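You operate a simulated robot arm through the tools that you are given. There is no shell and no other tool. Be economical: measure what you need, move in short steps, check, and stop when the job is done.

The job below is to be done with a simulated robot arm. You get a single attempt, and the scene is never put back.

Task
Fetch the white wiping pad and set it on top of the black bottle on the alcove worktop behind the drip mat. Then put the gauge block with the smallest size on its label from the near top of the long table on the white card case there. Then take the white block and leave it in the small green crate. Then pull the drawer of the blue workbench open. The order counts.

The check looks at the end state, three seconds after you hand in, the way a careful person would. Anything else that was tipped, shoved, dropped, spilled or broken makes it a failure.

Robot
A 7-joint arm with a fingered hand on a trunk, on a base that drives. Base frame: it is fixed to the floor where the robot stands at the start and does not move with it; the origin is under the middle of the robot, x ahead of it, y to its left, z up; the surface under the hand at the start is at about z = 91. Units: cm, degrees, N and s.
Its first joint turns from -69.0 to 172.0 degrees. Places, roughly: black bottle (6x6x13 cm) [110, -20, 100]; drawer of the blue workbench [-430, -590, 70]; gauge block [-150, -400, 75]; small green crate (20x15x8 cm) [-410, -700, 30]; white block (6x4x2 cm) [-380, -730, 90]; white card case [-100, -400, 75]; white wiping pad (5x4x3 cm) [120, -10, 90]. Payload 5 kg.
The tool frame sits at the grasp point between the pads (the TCP): z along the fingers, y along the line on which they close. The tips reach 3.2 cm beyond it. Largest opening 16 cm; the body of the gripper starts 8.9 cm behind the TCP. The gripper is a hand of 3 fingers: y runs from the thumb to the fingers, the wrist lies at [0, 0, -25.2] in the tool frame.
Orientation is told as [roll, pitch, yaw] about the base's x, y, z axes, in that order, counted from this pose: with the fingers straight down and closing along the base's y, the tool's x points along the base's -x, its y along +y and its z along -z.

Tools
- The arm moves only by the tool servo_tool. Its argument "moves" is a list of rows, each a list of 2 entries, a list of its own where there are three numbers: the shift along the tool's x, y, z in units of 20 mm (1.0 is 20 mm), then the turn, a rotation vector about the tool's x, y, z in units of 6 degrees (1.0 is 6 degrees). In form: [[[dx, dy, dz], [rx, ry, rz]], ...]. A call has 1 to 12 rows; each row shifts and turns the commanded pose from where the row before left it, along the tool's axes as they then stand. A call with a number of a shift or a turn outside -1 to 1 is refused whole. A row lasts 0.2 s, in which the tool goes at most 5 cm and 8.6 degrees; a call with a longer step from one row to the next is refused whole. A pose out of reach is approached as far as the arm can. The call stops where the force on the tool passes 40 N (or 10 N more than at its start, if that is more) or the arm is blocked; 0.2 s more then pass. In this call time passes only in rows, and 0.2 s behind the last. It gives the time, the measured TCP pose, the force on the tool (base axes), the opening and the grip force at its end, in the units of the frame above (readings bear some noise), with the torque about the TCP (base axes, N m) and any sound that the robot's microphone picked up, and new pictures: "pictures" is both (left out), scene, wrist or none.
- Cameras (640 x 400 px; columns grow to the right, rows downward): "scene" is now at [13.11, 0.05, 166.75]; the picture's right is [-0.08, -1.00, -0.00], its down [-0.55, 0.04, -0.83] and it looks along [0.83, -0.06, -0.55] (base axes); focal length 286 px, centre (320, 200). "wrist" rides on the gripper at [6.5, -0.4, -11.6] in the tool frame; the picture's right is [0.06, 1.00, 0.00], its down [-0.87, 0.05, -0.49] and it looks along [-0.49, 0.03, 0.87] (tool axes); focal length 261 px, centre (320, 200). There is no depth. A picture from a camera that has moved, and an enlarged one, comes with that camera's place and axes in the base frame and with its lens. The place of the scene camera against the robot may be out by one fixed shift of up to 1.8 cm in any direction.
- move_column(by): slides the trunk up (or, below 0, down) by that many cm; the arm and the scene camera ride with it, the base frame stays. It gives what a move gives, with no picture.
- drive_base(legs): drives the robot by 1 to 6 legs, each [ahead, left, turn to the left] in cm, cm and degrees, along the robot's own axes; the way and the turn of a leg run together, so that a leg with both is an arc; at most 150 cm and 180 degrees a leg. The arm and the cameras ride along, it lands a little off, and it stops where it bumps. It gives what a move gives, and a new picture of the scene camera.
- set_fingers(finger1, finger2, thumb_bend): sets how far each is bent, from 0 (flat) to 100 (curled in); at 30 the hand is open as for a grip, at 70 the pads meet at the TCP. One left out holds its place. A second passes; each finger stops where it meets its share of the squeeze, and holds until it gets a number again. It is the only way to open and close the hand. It gives what a move gives, with no picture; readings hold the bend of each and the force on the fingers (four entries, about 0 where the hand has none), thumb and palm.
- pan_tilt(pan, tilt): turns the head with the scene camera to pan (to the left, within 86 degrees either way) and tilt (down, from -29 to 69), counted from straight ahead of the robot. It gives what a move gives, and a new picture of the scene camera.
- enlarge(camera, box): a new picture of the part [left, top, right, bottom] of that camera's present view, enlarged. No time passes.
- hand_in(): hands the job in; it is judged then, once.

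Go step by step. Nothing tells you exact positions but the pictures and the camera data: compare them with the known pose of the tool, close in by small moves and look again before you grip or let go. The budget is 165 turns and 260 pictures, counting those below and the enlarged ones. Unless the task says otherwise, let go and move clear before handing in.

The tools are called after "Emit:" as name(argument=value, ...) on one line, values as JSON. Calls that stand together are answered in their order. servo_tool: Moves the arm, as the interface text tells. Its arguments: {"type":"object","properties":{"moves":{"type":"array","items":{"type":"array"}},"pictures":{"type":"string","enum":["both","scene","wrist","none"]}},"required":["moves"]} The other tools are called the same way: move_column (by) slides the trunk up or down; set_fingers (finger1, finger2, thumb_bend) moves the fingers one by one; drive_base (legs) drives the base; pan_tilt (pan, tilt) turns the head that bears the scene camera; enlarge (camera, box) takes an enlarged picture of a part of a camera's view; hand_in () hands the job in.

At the start:

```text
clock: 0.0
tool_pos: [73.03, 5.9, 127.33]
ee_rot: [0.0, 0.0, 0.0]
wrist_force: [0.3, 0.2, 0.2]
wrist_torque: [0.01, 0.02, 0.01]
gripper_width: 16.0
finger_force: 0.1
shape: jaw
bend: [30.0, 30.0, 30.0]
finger forces: [0.0, 0.1, 0.1, 0.0, 0.1, 0.0]
trunk travel left (down, up): [-82.5, 11.5]
robot x, y, heading: [-0.01, -0.28, 0.2]
head pan, tilt: [-4.3, 33.6]
```

scene: 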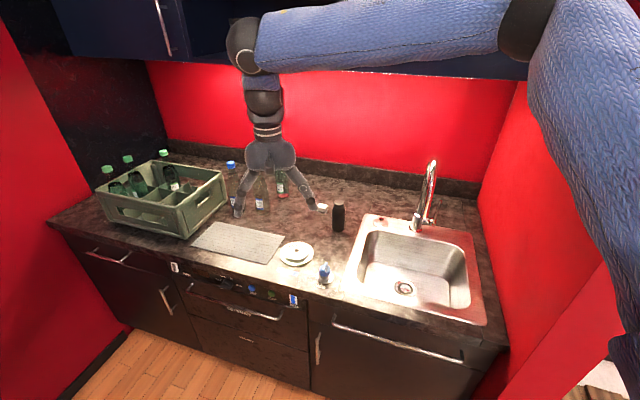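
wrist: 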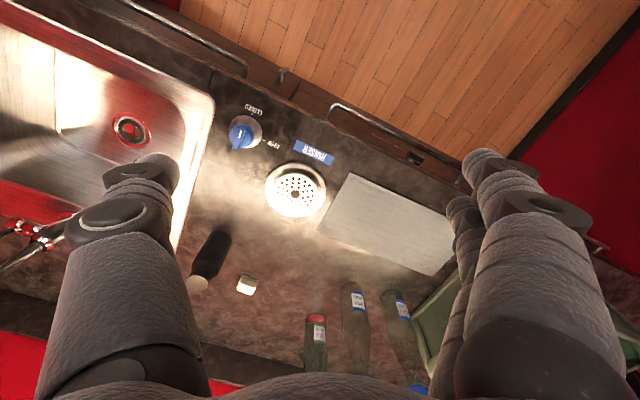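

The black bottle stands beside the sink with the small white pad just behind and left of it. I'll enlarge both views to locate them.

Emit:
enlarge(camera="scene", box=[220, 140, 380, 300])

Emit:
enlarge(camera="wrist", box=[160, 200, 320, 300])

```text
2.50 times, centred on (300, 220) of scene
camera zoom: at [13.11, 0.05, 166.75], right [-0.08, -1.0, 0.0], down [-0.55, 0.04, -0.83], along [0.83, -0.06, -0.55], focal length 715 px, centre (370, 150)
```

zoom: 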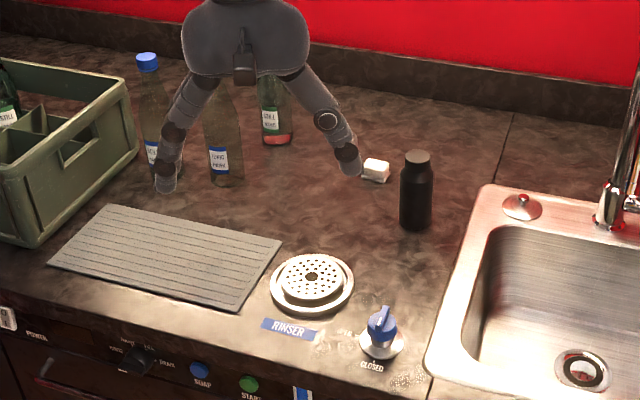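

```text
4.00 times, centred on (240, 250) of wrist
camera zoom: at [66.54, 5.61, 139.01], right [-0.06, 1.0, 0.0], down [0.87, 0.05, 0.49], along [0.49, 0.03, -0.87], focal length 1043 px, centre (640, 0)
```

zoom: 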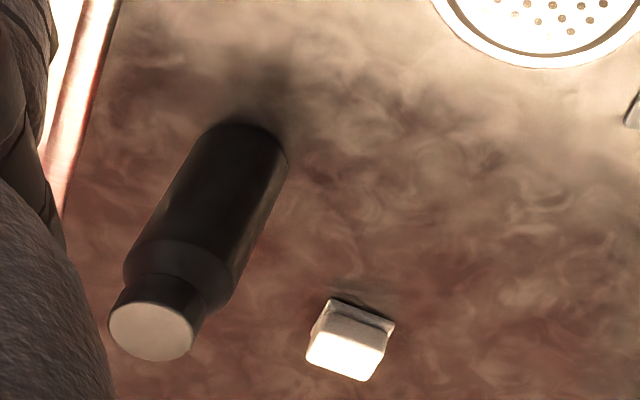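

The pad is at about (118, -9.5, top z 94) and the bottle at about (105.5, -15), top z 104. The pad is out of reach from here, so I'll drive ahead a bit.

Emit:
drive_base(legs=[[28, 0, 0]])

```text
clock: 2.0
tool_pos: [101.34, 6.2, 127.27]
ee_rot: [0.0, 0.1, 0.2]
wrist_force: [0.7, -0.8, -0.4]
wrist_torque: [0.03, 0.0, 0.03]
gripper_width: 16.01
finger_force: 0.0
shape: jaw
bend: [30.0, 30.0, 30.0]
finger forces: [0.0, 0.0, 0.0, 0.0, 0.0, 0.0]
trunk travel left (down, up): [-82.5, 11.5]
robot x, y, heading: [28.47, 0.29, 0.6]
head pan, tilt: [-4.3, 33.6]
camera scene: at [41.42, 0.15, 166.75], right [-0.07, -1.0, 0.0], down [-0.55, 0.04, -0.83], along [0.83, -0.06, -0.55], focal length 286 px, centre (320, 200)
```

scene: 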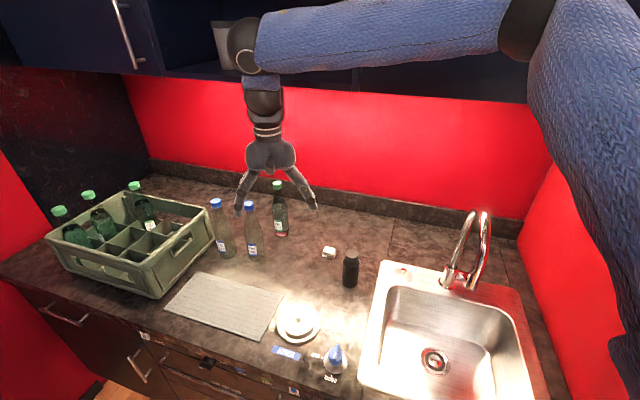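

The hand is clear of the bottles. I'll lower the trunk 15 cm and move the hand over the pad.

Emit:
move_column(by=-15)

Emit:
servo_tool(moves=[[[-0.8, -0.78, 0], [0, 0, 0]], [[-0.8, -0.78, 0], [0, 0, 0]], [[-0.8, -0.78, 0], [0, 0, 0]], [[-0.8, -0.78, 0], [0, 0, 0]], [[-0.8, -0.78, 0], [0, 0, 0]], [[-0.8, -0.78, 0], [0, 0, 0]], [[-0.8, -0.78, 0], [0, 0, 0]], [[-0.8, -0.78, 0], [0, 0, 0]], [[-0.8, -0.78, 0], [0, 0, 0]], [[-0.8, -0.78, 0], [0, 0, 0]]])

```text
clock: 3.7
tool_pos: [101.15, 6.19, 112.39]
ee_rot: [0.0, -0.1, 0.2]
wrist_force: [-0.2, -0.2, -0.1]
wrist_torque: [-0.01, 0.0, -0.01]
gripper_width: 16.0
finger_force: 0.1
shape: jaw
bend: [30.0, 30.0, 30.0]
finger forces: [0.1, 0.0, 0.1, 0.1, 0.1, 0.1]
trunk travel left (down, up): [-67.5, 26.5]
robot x, y, heading: [28.1, -0.06, 0.3]
head pan, tilt: [-4.3, 33.6]
```

```text
clock: 5.9
tool_pos: [115.1, -8.2, 112.28]
ee_rot: [-0.6, 0.0, 1.4]
wrist_force: [-0.1, 0.3, 0.4]
wrist_torque: [-0.03, 0.02, 0.01]
gripper_width: 15.99
finger_force: 0.1
shape: jaw
bend: [30.0, 30.0, 30.0]
finger forces: [0.0, 0.1, 0.1, 0.0, 0.0, 0.0]
trunk travel left (down, up): [-67.5, 26.5]
robot x, y, heading: [28.01, 0.19, 0.2]
head pan, tilt: [-4.3, 33.6]
camera scene: at [39.53, 0.89, 151.68], right [-0.07, -1.0, 0.0], down [-0.54, 0.03, -0.84], along [0.84, -0.06, -0.54], focal length 286 px, centre (320, 200)
camera wrist: at [108.65, -8.44, 124.04], right [-0.09, 1.0, -0.01], down [0.87, 0.08, 0.49], along [0.49, 0.03, -0.87], focal length 261 px, centre (320, 200)
```

scene: 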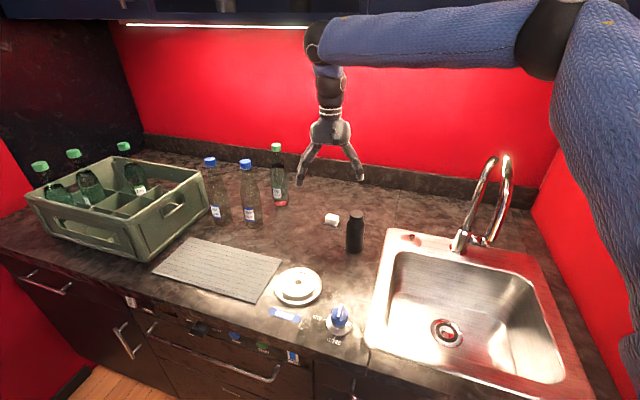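
wrist: 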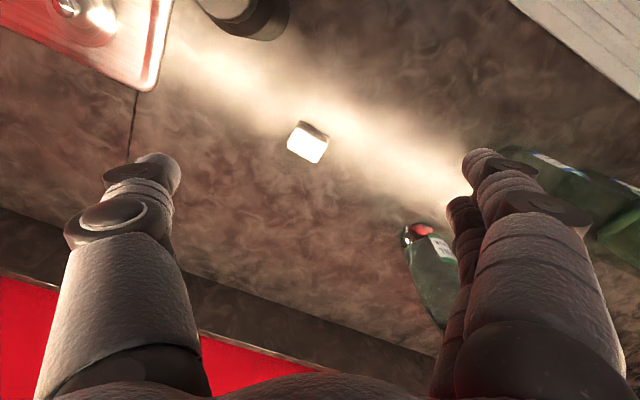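

Emit:
enlarge(camera="wrist", box=[268, 110, 348, 170])

```text
6.67 times, centred on (308, 140) of wrist
camera zoom: at [108.65, -8.44, 124.04], right [-0.09, 1.0, -0.01], down [0.87, 0.08, 0.49], along [0.49, 0.03, -0.87], focal length 1738 px, centre (400, 600)
```

zoom: 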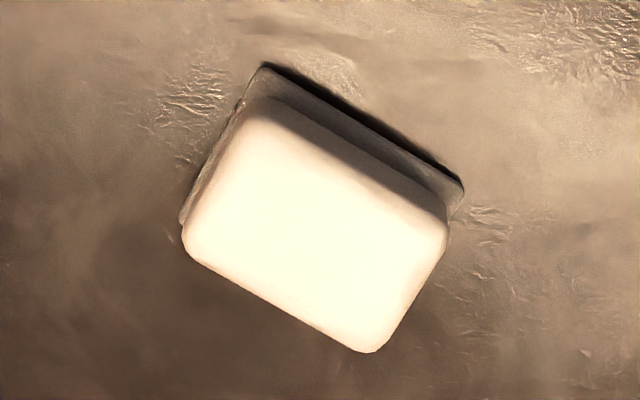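

The pad's long side is turned about 31°, so I'll turn the hand to close along it. The measured pose was lagging, so I'll turn first and read again.

Emit:
servo_tool(moves=[[[0, 0, 0.2], [0, 0, 0.9]], [[0, 0, 0.2], [0, 0, 0.9]], [[0, 0, 0.2], [0, 0, 0.9]], [[0, 0, 0.2], [0, 0, 0.9]], [[0, 0, 0.2], [0, 0, 0.9]], [[0, 0, 0.2], [0, 0, 0.9]], [[0, 0, 0], [0, 0, 0]], [[0, 0, 0], [0, 0, 0]]], pictures="wrist")

```text
clock: 7.7
tool_pos: [115.79, -8.11, 110.77]
ee_rot: [-0.2, -0.7, -31.5]
wrist_force: [0.3, -0.1, 0.5]
wrist_torque: [0.02, 0.01, 0.0]
gripper_width: 15.99
finger_force: 0.1
shape: jaw
bend: [30.0, 30.0, 30.0]
finger forces: [0.0, 0.0, 0.0, 0.0, 0.0, 0.0]
trunk travel left (down, up): [-67.5, 26.5]
robot x, y, heading: [27.98, -0.12, 0.1]
head pan, tilt: [-4.3, 33.6]
camera wrist: at [109.97, -4.88, 122.38], right [0.47, 0.88, -0.01], down [0.76, -0.4, 0.5], along [0.44, -0.24, -0.86], focal length 261 px, centre (320, 200)
```

wrist: 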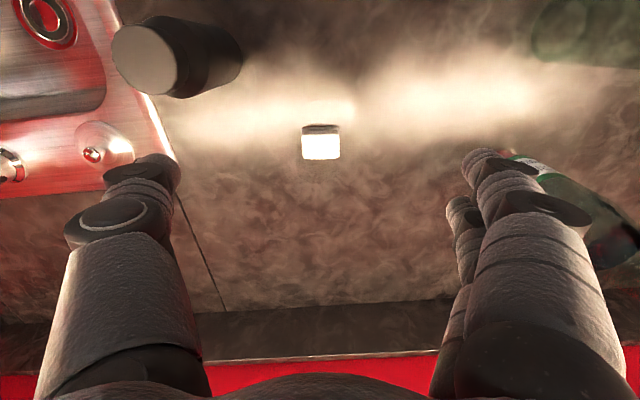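

Aligned. Shifting about 2.7 cm outward and descending partway.

Emit:
servo_tool(moves=[[[-0.7, 0.03, 0], [0, 0, 0]], [[-0.66, 0.03, 0], [0, 0, 0]], [[0, 0, 0.8], [0, 0, 0]], [[0, 0, 0.8], [0, 0, 0]], [[0, 0, 0.8], [0, 0, 0]], [[0, 0, 0.8], [0, 0, 0]], [[0, 0, 0.8], [0, 0, 0]], [[0, 0, 0.8], [0, 0, 0]], [[0, 0, 0], [0, 0, 0]], [[0, 0, 0], [0, 0, 0]]])

```text
clock: 9.9
tool_pos: [119.81, -10.44, 99.9]
ee_rot: [-0.2, 0.2, -32.3]
wrist_force: [0.6, 0.7, -0.3]
wrist_torque: [0.0, 0.11, -0.02]
gripper_width: 16.0
finger_force: 0.0
shape: jaw
bend: [30.0, 30.0, 30.0]
finger forces: [0.0, 0.0, 0.1, 0.0, 0.0, 0.0]
trunk travel left (down, up): [-67.5, 26.5]
robot x, y, heading: [28.44, 0.27, 0.3]
head pan, tilt: [-4.3, 33.6]
camera scene: at [41.85, 0.31, 151.69], right [-0.07, -1.0, 0.0], down [-0.56, 0.04, -0.83], along [0.83, -0.06, -0.56], focal length 286 px, centre (320, 200)
camera wrist: at [114.21, -7.19, 111.71], right [0.48, 0.88, 0.0], down [0.77, -0.42, 0.49], along [0.43, -0.24, -0.87], focal length 261 px, centre (320, 200)
```

scene: 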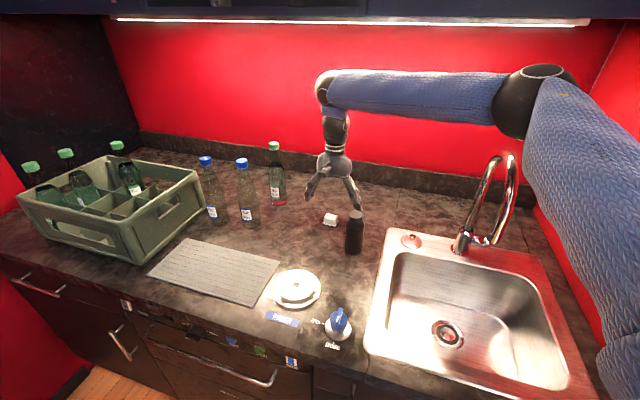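
wrist: 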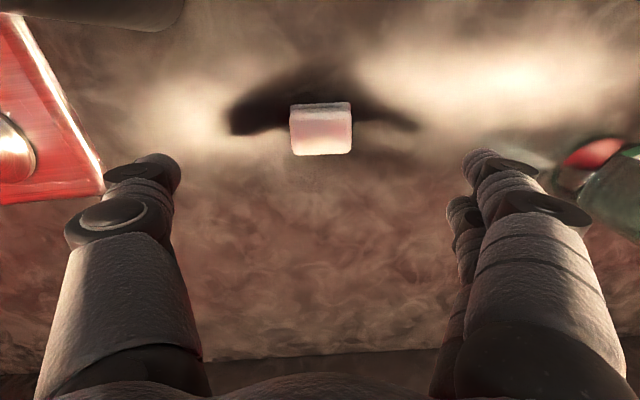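

TCP projects at the picture's centre; the pad is about 1.6 cm too near the robot side. I'll correct and descend.

Emit:
servo_tool(moves=[[[0.4, 0, 0], [0, 0, 0]], [[0.4, 0, 0], [0, 0, 0]], [[0, 0, 0.5], [0, 0, 0]], [[0, 0, 0.5], [0, 0, 0]], [[0, 0, 0.5], [0, 0, 0]], [[0, 0, 0.4], [0, 0, 0]], [[0, 0, 0], [0, 0, 0]], [[0, 0, 0], [0, 0, 0]]], pictures="wrist")

```text
clock: 11.7
tool_pos: [118.27, -9.81, 96.47]
ee_rot: [0.0, 0.1, -32.2]
wrist_force: [-0.5, -0.6, -0.2]
wrist_torque: [-0.01, -0.01, 0.03]
gripper_width: 15.97
finger_force: 0.0
shape: jaw
bend: [30.0, 30.0, 30.0]
finger forces: [0.0, 0.0, 0.1, 0.0, 0.0, 0.0]
trunk travel left (down, up): [-67.5, 26.5]
robot x, y, heading: [28.32, 0.22, 0.1]
head pan, tilt: [-4.3, 33.6]
camera wrist: at [112.58, -6.53, 108.26], right [0.48, 0.88, 0.0], down [0.76, -0.42, 0.49], along [0.43, -0.24, -0.87], focal length 261 px, centre (320, 200)
```

wrist: 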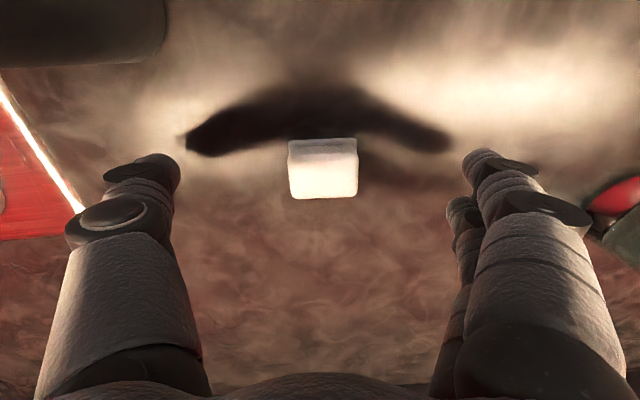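

Emit:
servo_tool(moves=[[[0.1, 0.08, 0.3], [0, 0, 0]], [[0, 0, 0.35], [0, 0, 0]], [[0, 0, 0], [0, 0, 0]], [[0, 0, 0], [0, 0, 0]]], pictures="wrist")

```text
clock: 12.7
tool_pos: [118.26, -9.51, 95.22]
ee_rot: [0.0, 0.1, -32.2]
wrist_force: [0.1, 1.2, 0.2]
wrist_torque: [0.0, -0.02, -0.01]
gripper_width: 16.0
finger_force: 0.0
shape: jaw
bend: [30.0, 30.0, 30.0]
finger forces: [0.0, 0.1, 0.1, 0.0, 0.1, 0.1]
trunk travel left (down, up): [-67.5, 26.5]
robot x, y, heading: [28.0, -0.15, 0.0]
head pan, tilt: [-4.3, 33.6]
camera wrist: at [112.5, -6.3, 106.93], right [0.48, 0.88, 0.0], down [0.76, -0.42, 0.49], along [0.43, -0.24, -0.87], focal length 261 px, centre (320, 200)
```

wrist: 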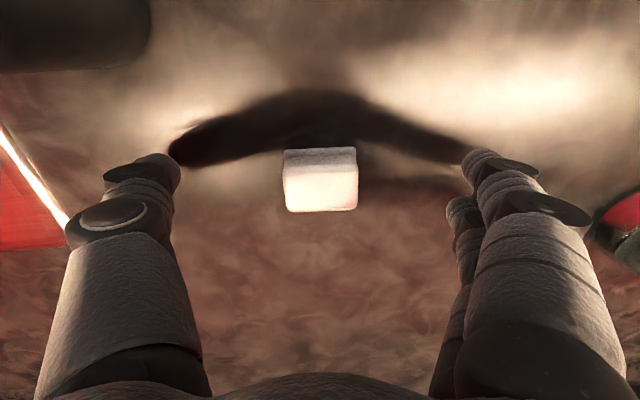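

Emit:
set_fingers(finger1=50, finger2=50, thumb_bend=50)

Emit:
enlarge(camera="wrist", box=[80, 50, 560, 350])

```text
clock: 13.7
tool_pos: [118.13, -9.47, 95.27]
ee_rot: [0.0, 0.0, -32.2]
wrist_force: [-0.3, 0.1, -0.4]
wrist_torque: [0.0, 0.01, 0.0]
gripper_width: 8.81
finger_force: 0.1
shape: fingers
bend: [50.0, 50.0, 50.0]
finger forces: [0.0, 0.1, 0.1, 0.0, 0.0, 0.0]
trunk travel left (down, up): [-67.5, 26.5]
robot x, y, heading: [28.0, 0.11, 0.1]
head pan, tilt: [-4.3, 33.6]
```

```text
1.33 times, centred on (320, 200) of wrist
camera zoom: at [112.5, -6.29, 106.95], right [0.48, 0.88, 0.0], down [0.76, -0.42, 0.49], along [0.43, -0.24, -0.87], focal length 348 px, centre (320, 200)
```

zoom: 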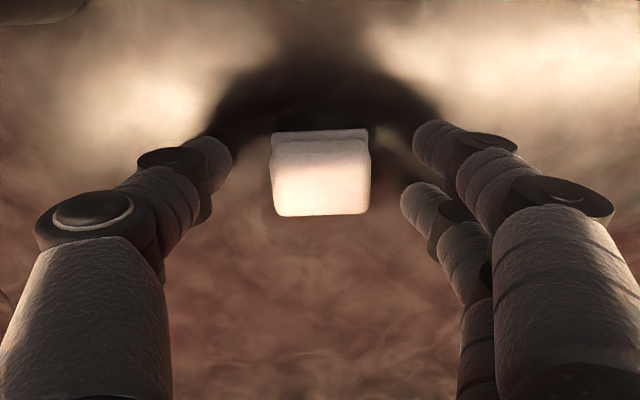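

Emit:
set_fingers(finger1=70, finger2=70, thumb_bend=70)

Emit:
enlarge(camera="wrist", box=[80, 50, 560, 350])

```text
clock: 14.7
tool_pos: [118.3, -9.62, 95.19]
ee_rot: [0.1, 0.0, -32.1]
wrist_force: [-0.1, 0.0, -0.5]
wrist_torque: [0.0, 0.04, -0.01]
gripper_width: 4.6
finger_force: 18.0
shape: fingers
bend: [62.0, 61.0, 64.0]
finger forces: [9.1, 9.2, 0.0, 0.0, 18.6, 0.0]
trunk travel left (down, up): [-67.5, 26.5]
robot x, y, heading: [28.24, 0.02, 0.1]
head pan, tilt: [-4.3, 33.6]
```

```text
1.33 times, centred on (320, 200) of wrist
camera zoom: at [112.5, -6.29, 106.95], right [0.48, 0.88, 0.0], down [0.76, -0.42, 0.49], along [0.43, -0.24, -0.87], focal length 348 px, centre (320, 200)
```

zoom: 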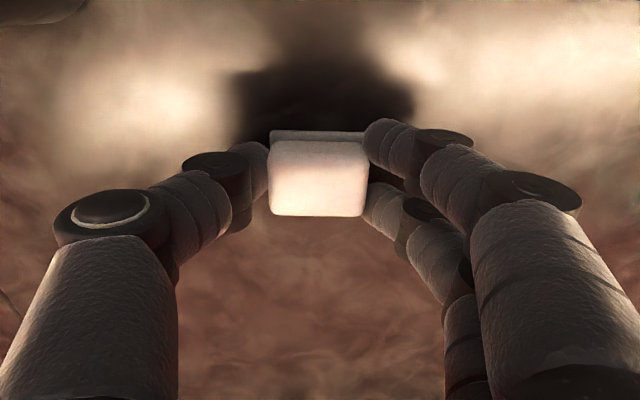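

Pad gripped (4.6 cm). Lifting straight up.

Emit:
servo_tool(moves=[[[0, 0, -0.5], [0, 0, 0]], [[0, 0, -1], [0, 0, 0]], [[0, 0, -1], [0, 0, 0]], [[0, 0, -1], [0, 0, 0]], [[0, 0, -1], [0, 0, 0]], [[0, 0, -1], [0, 0, 0]], [[0, 0, -1], [0, 0, 0]], [[0, 0, -1], [0, 0, 0]], [[0, 0, -1], [0, 0, 0]], [[0, 0, -0.8], [0, 0, 0]], [[0, 0, 0], [0, 0, 0]], [[0, 0, 0], [0, 0, 0]]])

```text
clock: 17.5
tool_pos: [117.1, -11.01, 110.14]
ee_rot: [-2.4, 1.7, -32.2]
wrist_force: [0.4, 0.2, -0.1]
wrist_torque: [-0.04, -0.01, 0.02]
gripper_width: 4.59
finger_force: 18.0
shape: fingers
bend: [62.0, 61.0, 64.0]
finger forces: [9.0, 9.2, 0.0, 0.1, 18.5, 0.0]
trunk travel left (down, up): [-67.5, 26.5]
robot x, y, heading: [28.34, 0.22, 0.2]
head pan, tilt: [-4.3, 33.6]
stopped in row 12: the arm was blocked; the commanded pose is now the measured one
camera scene: at [41.57, -0.28, 152.03], right [-0.08, -1.0, 0.0], down [-0.55, 0.04, -0.83], along [0.83, -0.06, -0.56], focal length 286 px, centre (320, 200)
camera wrist: at [111.99, -7.45, 122.02], right [0.48, 0.88, -0.04], down [0.79, -0.41, 0.46], along [0.39, -0.25, -0.89], focal length 261 px, centre (320, 200)
```

scene: 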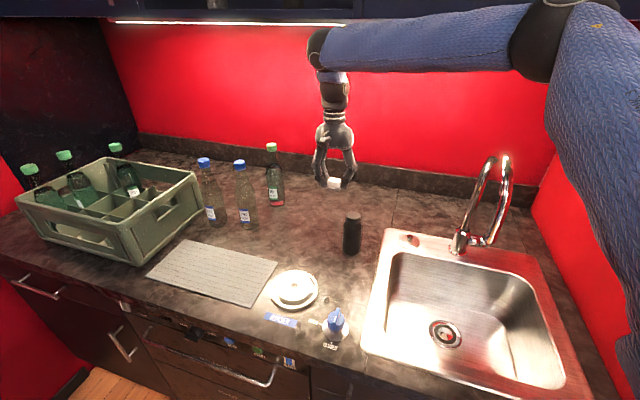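
wrist: 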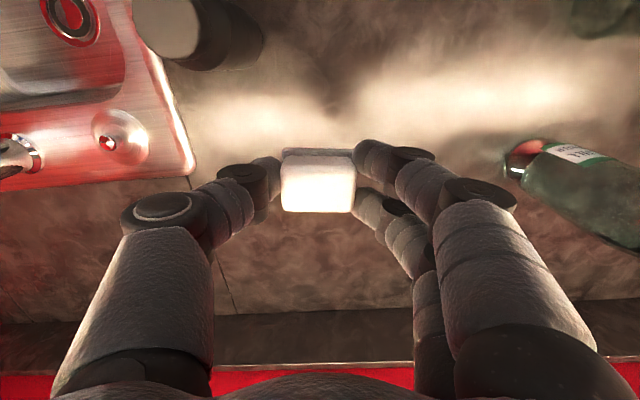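

The arm hit its limit while lifting at this stretch. I'll draw back toward the robot while levelling the tilt, then lift a bit more.

Emit:
servo_tool(moves=[[[0.5, -0.3, 0], [-0.2, -0.14, 0]], [[0.55, -0.35, 0], [-0.2, -0.14, 0]], [[0.55, -0.35, -0.1], [0, 0, 0]], [[0.55, -0.3, -0.2], [0, 0, 0]], [[0, 0, -0.4], [0, 0, 0]], [[0, 0, -0.4], [0, 0, 0]], [[0, 0, 0], [0, 0, 0]], [[0, 0, 0], [0, 0, 0]]])

```text
clock: 19.3
tool_pos: [112.28, -10.04, 113.03]
ee_rot: [0.4, -0.4, -32.0]
wrist_force: [0.0, -1.2, -0.8]
wrist_torque: [0.03, 0.04, -0.02]
gripper_width: 4.61
finger_force: 18.2
shape: fingers
bend: [62.0, 61.0, 64.0]
finger forces: [9.2, 9.2, 0.0, 0.0, 18.6, 0.0]
trunk travel left (down, up): [-67.5, 26.5]
robot x, y, heading: [27.86, 0.39, -0.3]
head pan, tilt: [-4.3, 33.6]
camera scene: at [41.28, 0.12, 151.76], right [-0.07, -1.0, 0.0], down [-0.55, 0.04, -0.83], along [0.83, -0.06, -0.55], focal length 286 px, centre (320, 200)
camera wrist: at [106.32, -6.93, 124.73], right [0.47, 0.88, 0.01], down [0.76, -0.41, 0.5], along [0.44, -0.23, -0.87], focal length 261 px, centre (320, 200)
```

scene: 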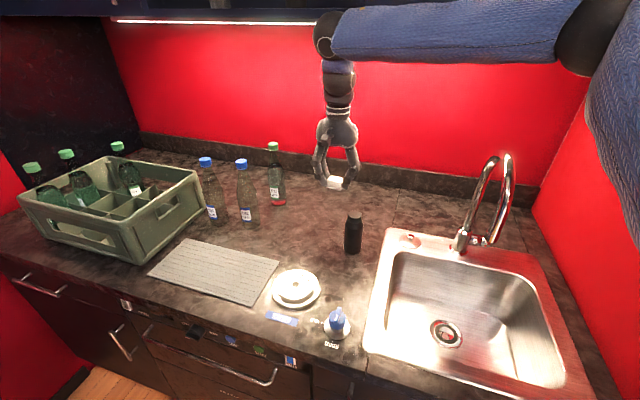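
wrist: 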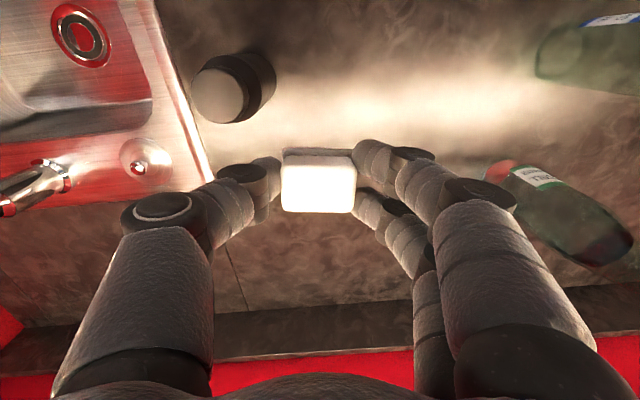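

Bottle top at about (105.4, -15). Moving the pad over it, at height.

Emit:
servo_tool(moves=[[[0.31, -0.78, 0], [0, 0, 0]], [[0.31, -0.78, 0], [0, 0, 0]], [[0.31, -0.78, 0], [0, 0, 0]], [[0.31, -0.78, 0], [0, 0, 0]], [[0.31, -0.78, 0], [0, 0, 0]], [[0, 0, 0], [0, 0, 0]], [[0, 0, 0], [0, 0, 0]]])

Emit:
enlarge(camera="scene", box=[280, 110, 420, 270])

```text
clock: 20.9
tool_pos: [105.19, -15.13, 112.88]
ee_rot: [0.5, -0.5, -32.0]
wrist_force: [-0.2, 0.5, 0.2]
wrist_torque: [0.0, 0.01, 0.01]
gripper_width: 4.62
finger_force: 18.9
shape: fingers
bend: [62.0, 61.0, 64.0]
finger forces: [9.2, 9.1, 0.1, 0.1, 18.4, 0.1]
trunk travel left (down, up): [-67.5, 26.5]
robot x, y, heading: [28.27, -0.34, 0.1]
head pan, tilt: [-4.3, 33.6]
camera scene: at [41.25, 0.07, 151.76], right [-0.07, -1.0, 0.0], down [-0.55, 0.04, -0.83], along [0.83, -0.06, -0.55], focal length 286 px, centre (320, 200)
camera wrist: at [99.36, -11.98, 124.6], right [0.47, 0.88, 0.01], down [0.76, -0.41, 0.5], along [0.44, -0.23, -0.87], focal length 261 px, centre (320, 200)
```

scene: 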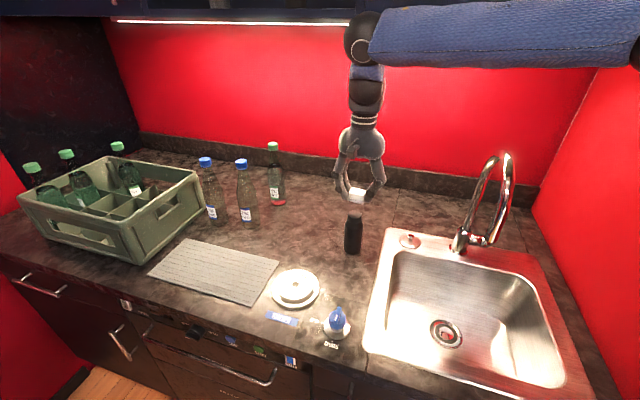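
wrist: 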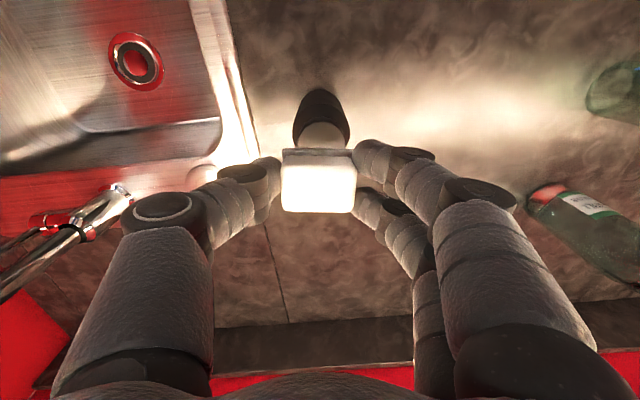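

```text
2.50 times, centred on (350, 190) of scene
camera zoom: at [41.25, 0.07, 151.76], right [-0.07, -1.0, 0.0], down [-0.55, 0.04, -0.83], along [0.83, -0.06, -0.55], focal length 715 px, centre (245, 225)
```

zoom: 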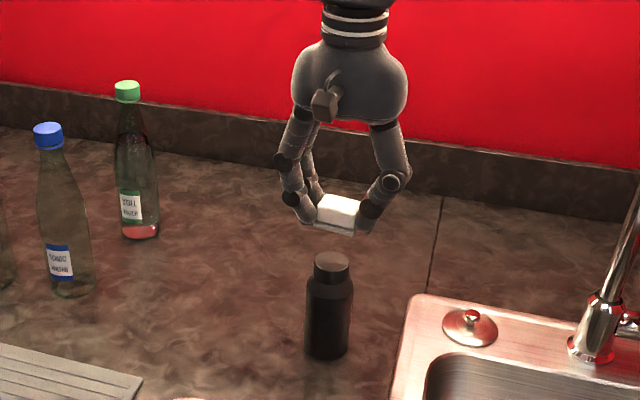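

Emit:
servo_tool(moves=[[[0.1, 0.05, 0.4], [0.08, 0.08, 0]], [[0.05, 0.05, 0.4], [0, 0, 0]], [[0, 0, 0.4], [0, 0, 0]], [[0, 0, 0.4], [0, 0, 0]], [[0, 0, 0.2], [0, 0, 0]], [[0, 0, 0], [0, 0, 0]], [[0, 0, 0], [0, 0, 0]]], pictures="wrist")

Emit:
enlarge(camera="scene", box=[310, 160, 400, 260])

```text
clock: 22.5
tool_pos: [105.15, -14.71, 109.19]
ee_rot: [0.0, 0.0, -31.9]
wrist_force: [0.3, -1.0, -0.8]
wrist_torque: [-0.01, -0.01, 0.0]
gripper_width: 4.59
finger_force: 18.0
shape: fingers
bend: [62.0, 61.0, 64.0]
finger forces: [9.2, 9.3, 0.0, 0.1, 18.5, 0.1]
trunk travel left (down, up): [-67.5, 26.5]
robot x, y, heading: [28.15, -0.19, 0.2]
head pan, tilt: [-4.3, 33.6]
camera wrist: at [99.48, -11.44, 121.02], right [0.47, 0.88, 0.0], down [0.77, -0.41, 0.49], along [0.43, -0.23, -0.87], focal length 261 px, centre (320, 200)
```

wrist: 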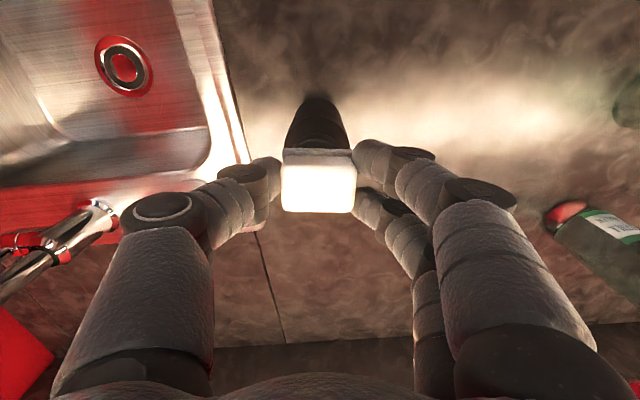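

```text
4.00 times, centred on (355, 210) of scene
camera zoom: at [41.28, 0.1, 151.75], right [-0.07, -1.0, 0.0], down [-0.55, 0.04, -0.83], along [0.83, -0.06, -0.55], focal length 1144 px, centre (180, 160)
```

zoom: 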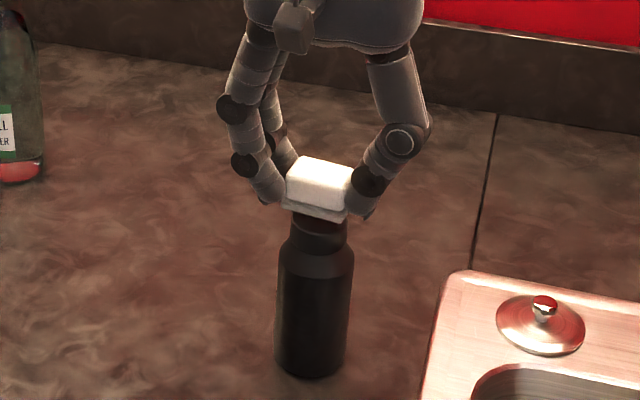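

Emit:
servo_tool(moves=[[[0, 0, 0.2], [0, 0, 0]], [[0, 0, 0.15], [0, 0, 0]], [[0, 0, 0], [0, 0, 0]], [[0, 0, 0], [0, 0, 0]]], pictures="none")

Emit:
enlarge(camera="scene", box=[325, 190, 385, 240])

```text
clock: 23.5
tool_pos: [105.19, -14.72, 108.62]
ee_rot: [0.0, 0.0, -31.9]
wrist_force: [0.2, 0.2, -0.6]
wrist_torque: [0.0, -0.01, -0.03]
gripper_width: 4.59
finger_force: 18.9
shape: fingers
bend: [62.0, 61.0, 64.0]
finger forces: [9.2, 9.2, 0.0, 0.1, 18.5, 0.0]
trunk travel left (down, up): [-67.5, 26.5]
robot x, y, heading: [27.96, 0.02, 0.1]
head pan, tilt: [-4.3, 33.6]
```

```text
8.00 times, centred on (355, 215) of scene
camera zoom: at [41.28, 0.1, 151.75], right [-0.07, -1.0, 0.0], down [-0.55, 0.04, -0.83], along [0.83, -0.06, -0.55], focal length 2287 px, centre (40, 80)
```

zoom: 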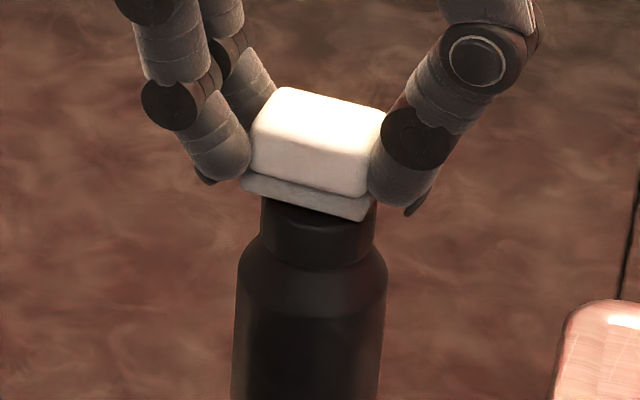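

Emit:
servo_tool(moves=[[[0, 0, 0.1], [0, 0, 0]], [[0, 0, 0.08], [0, 0, 0]], [[0, 0, 0], [0, 0, 0]], [[0, 0, 0], [0, 0, 0]]], pictures="none")

Emit:
enlarge(camera="scene", box=[325, 190, 385, 240])

```text
clock: 24.5
tool_pos: [105.19, -14.7, 108.33]
ee_rot: [-0.1, 0.0, -31.9]
wrist_force: [0.8, 0.1, 0.0]
wrist_torque: [0.01, 0.0, -0.06]
gripper_width: 4.59
finger_force: 18.2
shape: fingers
bend: [62.0, 61.0, 64.0]
finger forces: [9.3, 9.2, 0.0, 0.1, 18.6, 0.0]
trunk travel left (down, up): [-67.5, 26.5]
robot x, y, heading: [28.05, 0.09, 0.0]
head pan, tilt: [-4.3, 33.6]
```

```text
8.00 times, centred on (355, 215) of scene
camera zoom: at [41.28, 0.1, 151.75], right [-0.07, -1.0, 0.0], down [-0.55, 0.04, -0.83], along [0.83, -0.06, -0.55], focal length 2287 px, centre (40, 80)
```

zoom: 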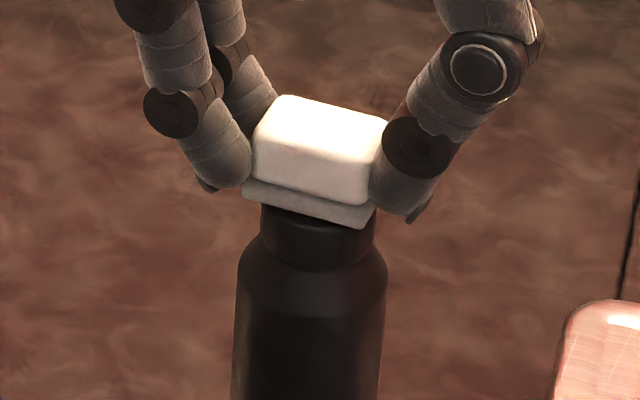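

Emit:
servo_tool(moves=[[[0, 0, 0.1], [0, 0, 0]], [[0, 0, 0.05], [0, 0, 0]], [[0, 0, 0], [0, 0, 0]], [[0, 0, 0], [0, 0, 0]]], pictures="none")

Emit:
enlarge(camera="scene", box=[325, 190, 385, 240])

```text
clock: 25.5
tool_pos: [105.14, -14.83, 108.05]
ee_rot: [0.0, 0.0, -32.0]
wrist_force: [0.2, -0.8, 1.7]
wrist_torque: [-0.01, 0.01, 0.0]
gripper_width: 4.59
finger_force: 19.2
shape: fingers
bend: [62.0, 61.0, 64.0]
finger forces: [9.8, 9.3, 0.0, 0.0, 18.8, 0.0]
trunk travel left (down, up): [-67.5, 26.5]
robot x, y, heading: [28.51, -0.06, -0.2]
head pan, tilt: [-4.3, 33.6]
```

```text
8.00 times, centred on (355, 215) of scene
camera zoom: at [41.25, 0.11, 151.76], right [-0.07, -1.0, 0.0], down [-0.55, 0.04, -0.83], along [0.83, -0.06, -0.55], focal length 2287 px, centre (40, 80)
```

zoom: 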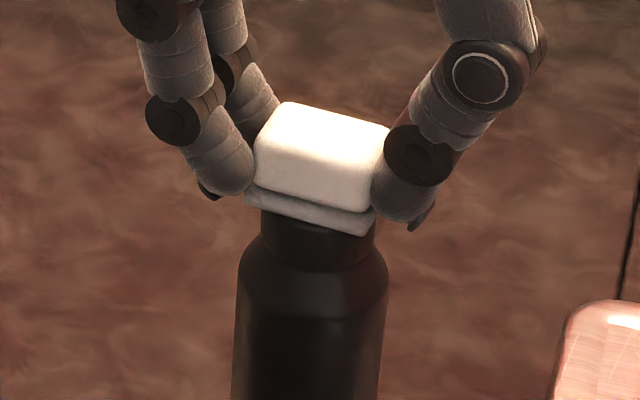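

Contact with the bottle top is felt (z force up, height matches). Releasing gently.

Emit:
set_fingers(finger1=57, finger2=57, thumb_bend=58)

Emit:
enlarge(camera="scene", box=[325, 190, 385, 240])

```text
clock: 26.5
tool_pos: [105.24, -14.81, 108.07]
ee_rot: [0.1, 0.0, -31.8]
wrist_force: [0.1, -0.6, -0.3]
wrist_torque: [-0.02, 0.01, 0.01]
gripper_width: 6.07
finger_force: 0.1
shape: fingers
bend: [56.0, 56.0, 57.0]
finger forces: [0.0, 0.0, 0.1, 0.0, 0.1, 0.0]
trunk travel left (down, up): [-67.5, 26.5]
robot x, y, heading: [28.34, -0.11, 0.0]
head pan, tilt: [-4.3, 33.6]
```

```text
8.00 times, centred on (355, 215) of scene
camera zoom: at [41.27, 0.11, 151.75], right [-0.07, -1.0, 0.0], down [-0.55, 0.04, -0.83], along [0.83, -0.06, -0.55], focal length 2287 px, centre (40, 80)
```

zoom: 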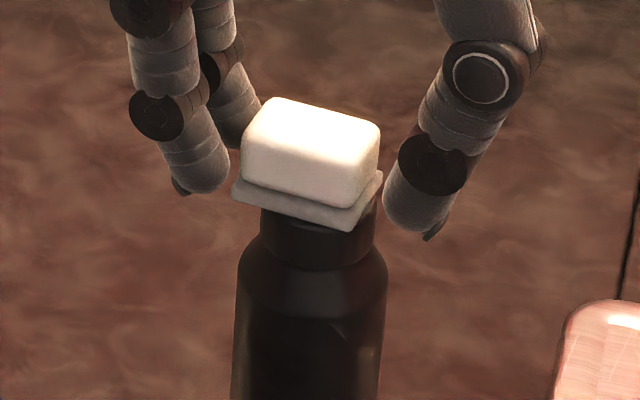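

Pad rests level on the cap. Opening fully and rising clear.

Emit:
set_fingers(finger1=30, finger2=30, thumb_bend=30)

Emit:
servo_tool(moves=[[[0, 0, -0.5], [0, 0, 0]], [[0, 0, -0.8], [0, 0, 0]], [[0, 0, -0.8], [0, 0, 0]], [[0, 0, -0.8], [0, 0, 0]], [[0, 0, -0.8], [0, 0, 0]], [[0, 0, -0.5], [0, 0, 0]], [[0, 0, 0], [0, 0, 0]]])

```text
clock: 27.5
tool_pos: [105.12, -14.86, 107.94]
ee_rot: [0.0, 0.0, -31.8]
wrist_force: [-0.5, -0.5, -0.1]
wrist_torque: [-0.02, -0.03, 0.05]
gripper_width: 16.77
finger_force: 0.0
shape: fingers
bend: [30.0, 30.0, 30.0]
finger forces: [0.1, 0.0, 0.0, 0.1, 0.0, 0.1]
trunk travel left (down, up): [-67.5, 26.5]
robot x, y, heading: [28.38, -0.19, 0.1]
head pan, tilt: [-4.3, 33.6]
```

```text
clock: 29.1
tool_pos: [105.24, -14.83, 116.3]
ee_rot: [-0.1, 0.0, -31.9]
wrist_force: [-0.2, -0.5, 0.3]
wrist_torque: [-0.01, -0.06, 0.02]
gripper_width: 16.76
finger_force: 0.1
shape: fingers
bend: [30.0, 30.0, 30.0]
finger forces: [0.0, 0.1, 0.1, 0.0, 0.0, 0.1]
trunk travel left (down, up): [-67.5, 26.5]
robot x, y, heading: [28.11, 0.28, 0.1]
head pan, tilt: [-4.3, 33.6]
camera scene: at [41.29, 0.1, 151.75], right [-0.07, -1.0, 0.0], down [-0.55, 0.04, -0.83], along [0.83, -0.06, -0.55], focal length 286 px, centre (320, 200)
camera wrist: at [99.52, -11.57, 128.03], right [0.47, 0.88, 0.0], down [0.77, -0.41, 0.49], along [0.43, -0.23, -0.87], focal length 261 px, centre (320, 200)
```

scene: 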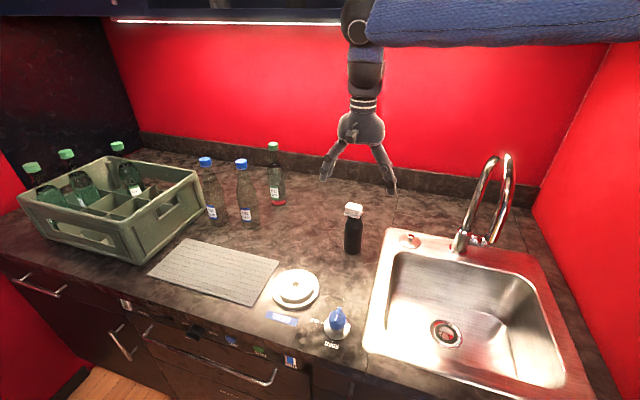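
wrist: 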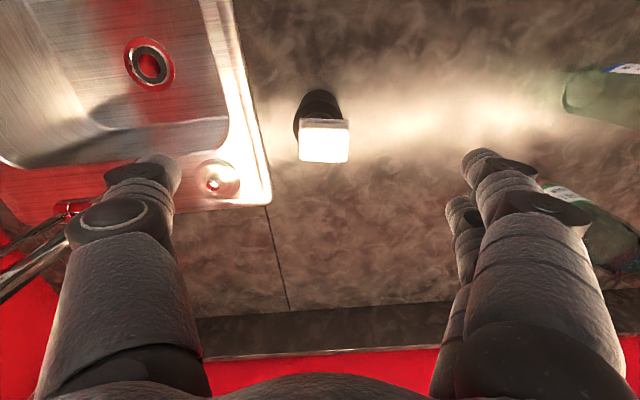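

Pad is on the bottle. Drawing the arm back to a compact pose before driving away.

Emit:
servo_tool(moves=[[[0.9, -0.1, -0.2], [0, 0, 0]], [[0.95, -0.1, -0.2], [0, 0, 0]], [[0.95, -0.1, -0.2], [0, 0, 0]], [[0.95, -0.1, -0.2], [0, 0, 0]], [[0.95, -0.1, -0.2], [0, 0, 0]], [[0.95, -0.1, 0], [0, 0, 0]], [[0.95, -0.1, 0], [0, 0, 0]], [[0.95, -0.1, 0], [0, 0, 0]], [[0.95, -0.1, 0], [0, 0, 0]], [[0.95, -0.1, 0], [0, 0, 0]], [[0.95, 0, 0], [0, 0, 0]], [[0.95, 0, 0], [0, 0, 0]]], pictures="scene")

```text
clock: 31.7
tool_pos: [84.8, -4.37, 118.48]
ee_rot: [0.1, 0.0, -32.0]
wrist_force: [-1.5, 1.1, 0.0]
wrist_torque: [0.03, 0.03, 0.03]
gripper_width: 16.78
finger_force: 0.1
shape: fingers
bend: [30.0, 30.0, 30.0]
finger forces: [0.0, 0.0, 0.1, 0.1, 0.0, 0.1]
trunk travel left (down, up): [-67.5, 26.5]
robot x, y, heading: [28.15, 0.04, 0.2]
head pan, tilt: [-4.3, 33.6]
camera scene: at [41.22, 0.14, 151.76], right [-0.07, -1.0, 0.0], down [-0.55, 0.04, -0.83], along [0.83, -0.06, -0.55], focal length 286 px, centre (320, 200)
```

scene: 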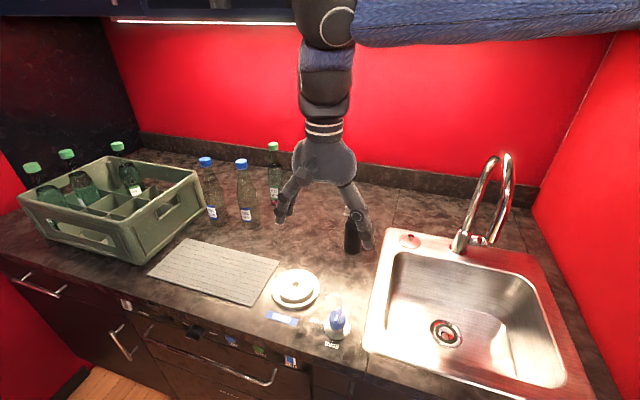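

Backing off from the counter, then looking around to the right.

Emit:
drive_base(legs=[[-60, 0, 0]])

Emit:
pan_tilt(pan=-80, tilt=15)

Emit:
pan_tilt(pan=80, tilt=15)

```text
clock: 35.1
tool_pos: [25.41, -4.76, 118.43]
ee_rot: [0.1, -0.1, -32.3]
wrist_force: [-0.5, -0.3, -0.3]
wrist_torque: [0.02, -0.03, 0.0]
gripper_width: 16.77
finger_force: 0.1
shape: fingers
bend: [30.0, 30.0, 30.0]
finger forces: [0.1, 0.0, 0.1, 0.1, 0.1, 0.1]
trunk travel left (down, up): [-67.5, 26.5]
robot x, y, heading: [-31.21, 0.15, -0.2]
head pan, tilt: [-4.3, 33.6]
camera scene: at [-18.23, 0.04, 151.76], right [-0.08, -1.0, 0.0], down [-0.55, 0.04, -0.83], along [0.83, -0.07, -0.55], focal length 286 px, centre (320, 200)
```

scene: 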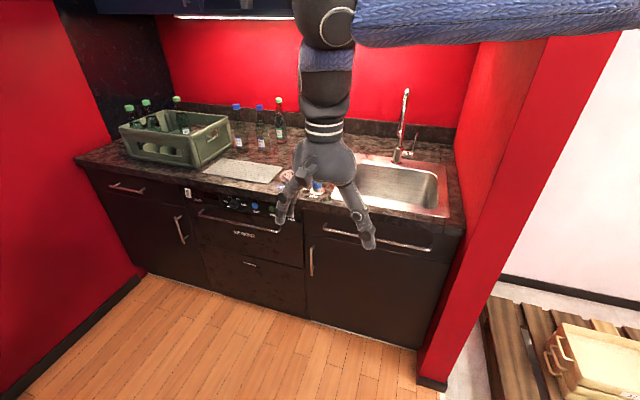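

```text
clock: 36.5
tool_pos: [25.48, -4.78, 118.47]
ee_rot: [0.0, 0.0, -32.4]
wrist_force: [-0.1, 0.0, 0.2]
wrist_torque: [-0.01, 0.01, -0.01]
gripper_width: 16.77
finger_force: 0.0
shape: fingers
bend: [30.0, 30.0, 30.0]
finger forces: [0.0, 0.1, 0.1, 0.1, 0.0, 0.0]
trunk travel left (down, up): [-67.5, 26.5]
robot x, y, heading: [-31.28, -0.03, -0.1]
head pan, tilt: [-80.0, 15.0]
camera scene: at [-25.39, -8.43, 154.74], right [-0.99, -0.17, 0.0], down [-0.04, 0.26, -0.97], along [0.16, -0.95, -0.26], focal length 286 px, centre (320, 200)
```

scene: 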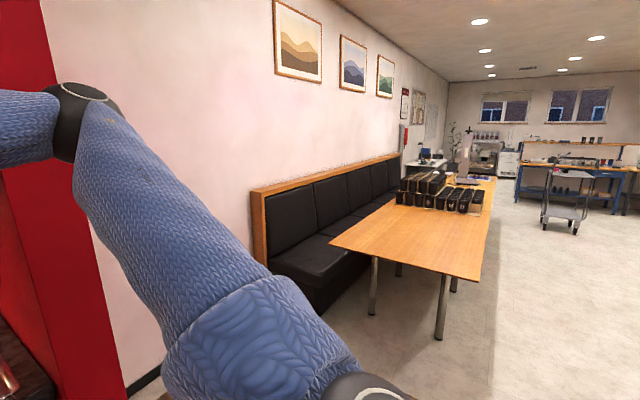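

```text
clock: 39.0
tool_pos: [25.46, -4.78, 118.43]
ee_rot: [0.0, 0.1, -32.3]
wrist_force: [0.2, 0.0, -0.4]
wrist_torque: [-0.02, -0.02, 0.02]
gripper_width: 16.79
finger_force: 0.1
shape: fingers
bend: [30.0, 30.0, 30.0]
finger forces: [0.0, 0.0, 0.0, 0.0, 0.1, 0.0]
trunk travel left (down, up): [-67.5, 26.5]
robot x, y, heading: [-31.6, 0.31, -0.1]
head pan, tilt: [80.0, 15.0]
camera scene: at [-25.32, 9.97, 154.75], right [0.98, -0.18, 0.0], down [-0.05, -0.25, -0.97], along [0.17, 0.95, -0.26], focal length 286 px, centre (320, 200)
```

scene: 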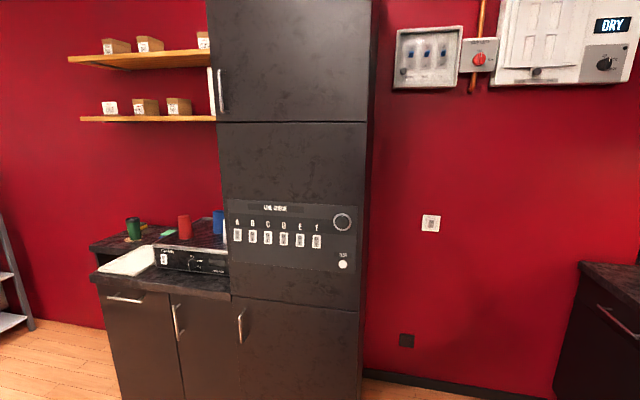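

The long table runs away to the right, turned about 22°, with dark labelled blocks at its far part. I'll turn right in place to face along the table's side.

Emit:
pan_tilt(pan=-60, tilt=25)

Emit:
drive_base(legs=[[-20, 0, -60], [0, 0, -52]])

Emit:
pan_tilt(pan=0, tilt=25)

```text
clock: 41.2
tool_pos: [25.44, -4.72, 118.44]
ee_rot: [0.0, 0.1, -32.4]
wrist_force: [0.5, 0.6, -0.1]
wrist_torque: [0.0, -0.01, 0.0]
gripper_width: 16.79
finger_force: 0.0
shape: fingers
bend: [30.0, 30.0, 30.0]
finger forces: [0.0, 0.0, 0.0, 0.0, 0.0, 0.0]
trunk travel left (down, up): [-67.5, 26.5]
robot x, y, heading: [-31.5, 0.21, -0.4]
head pan, tilt: [-60.0, 25.0]
camera scene: at [-22.4, -7.22, 153.12], right [-0.87, -0.5, 0.0], down [-0.21, 0.37, -0.91], along [0.45, -0.79, -0.42], focal length 286 px, centre (320, 200)
```

scene: 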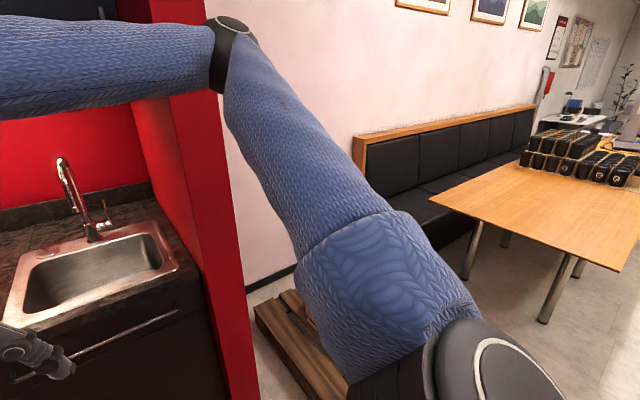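

```text
clock: 46.6
tool_pos: [-73.77, -40.93, 118.39]
ee_rot: [0.1, 0.0, -144.6]
wrist_force: [0.7, -0.5, 0.2]
wrist_torque: [0.02, 0.0, 0.01]
gripper_width: 16.77
finger_force: 0.0
shape: fingers
bend: [30.0, 30.0, 30.0]
finger forces: [0.1, 0.0, 0.0, 0.1, 0.0, 0.0]
trunk travel left (down, up): [-67.5, 26.5]
robot x, y, heading: [-47.77, 9.91, -112.3]
head pan, tilt: [-60.0, 25.0]
camera scene: at [-59.69, 4.65, 153.12], right [-0.13, 0.99, 0.0], down [0.42, 0.06, -0.91], along [-0.9, -0.12, -0.42], focal length 286 px, centre (320, 200)
```

scene: 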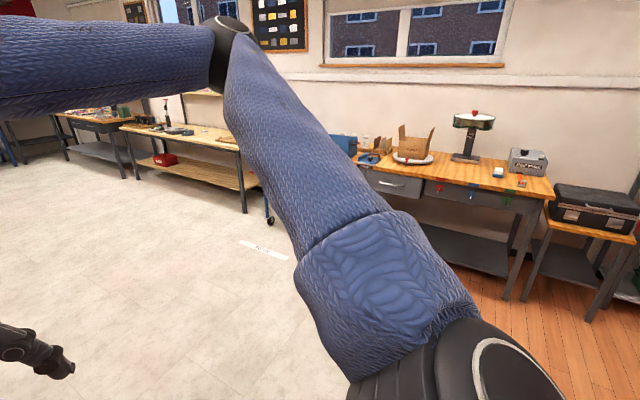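

```text
clock: 47.9
tool_pos: [-73.6, -40.96, 118.51]
ee_rot: [0.0, 0.0, -144.4]
wrist_force: [-0.7, 0.3, -0.4]
wrist_torque: [0.02, 0.01, 0.01]
gripper_width: 16.8
finger_force: 0.1
shape: fingers
bend: [30.0, 30.0, 30.0]
finger forces: [0.0, 0.0, 0.0, 0.1, 0.1, 0.1]
trunk travel left (down, up): [-67.5, 26.5]
robot x, y, heading: [-47.72, 9.63, -112.5]
head pan, tilt: [0.0, 25.0]
camera scene: at [-54.05, -2.68, 153.12], right [-0.92, 0.38, 0.0], down [0.16, 0.39, -0.91], along [-0.35, -0.84, -0.42], focal length 286 px, centre (320, 200)
```

scene: 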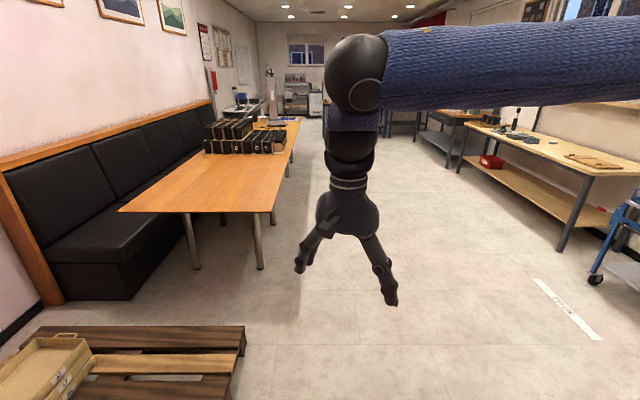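

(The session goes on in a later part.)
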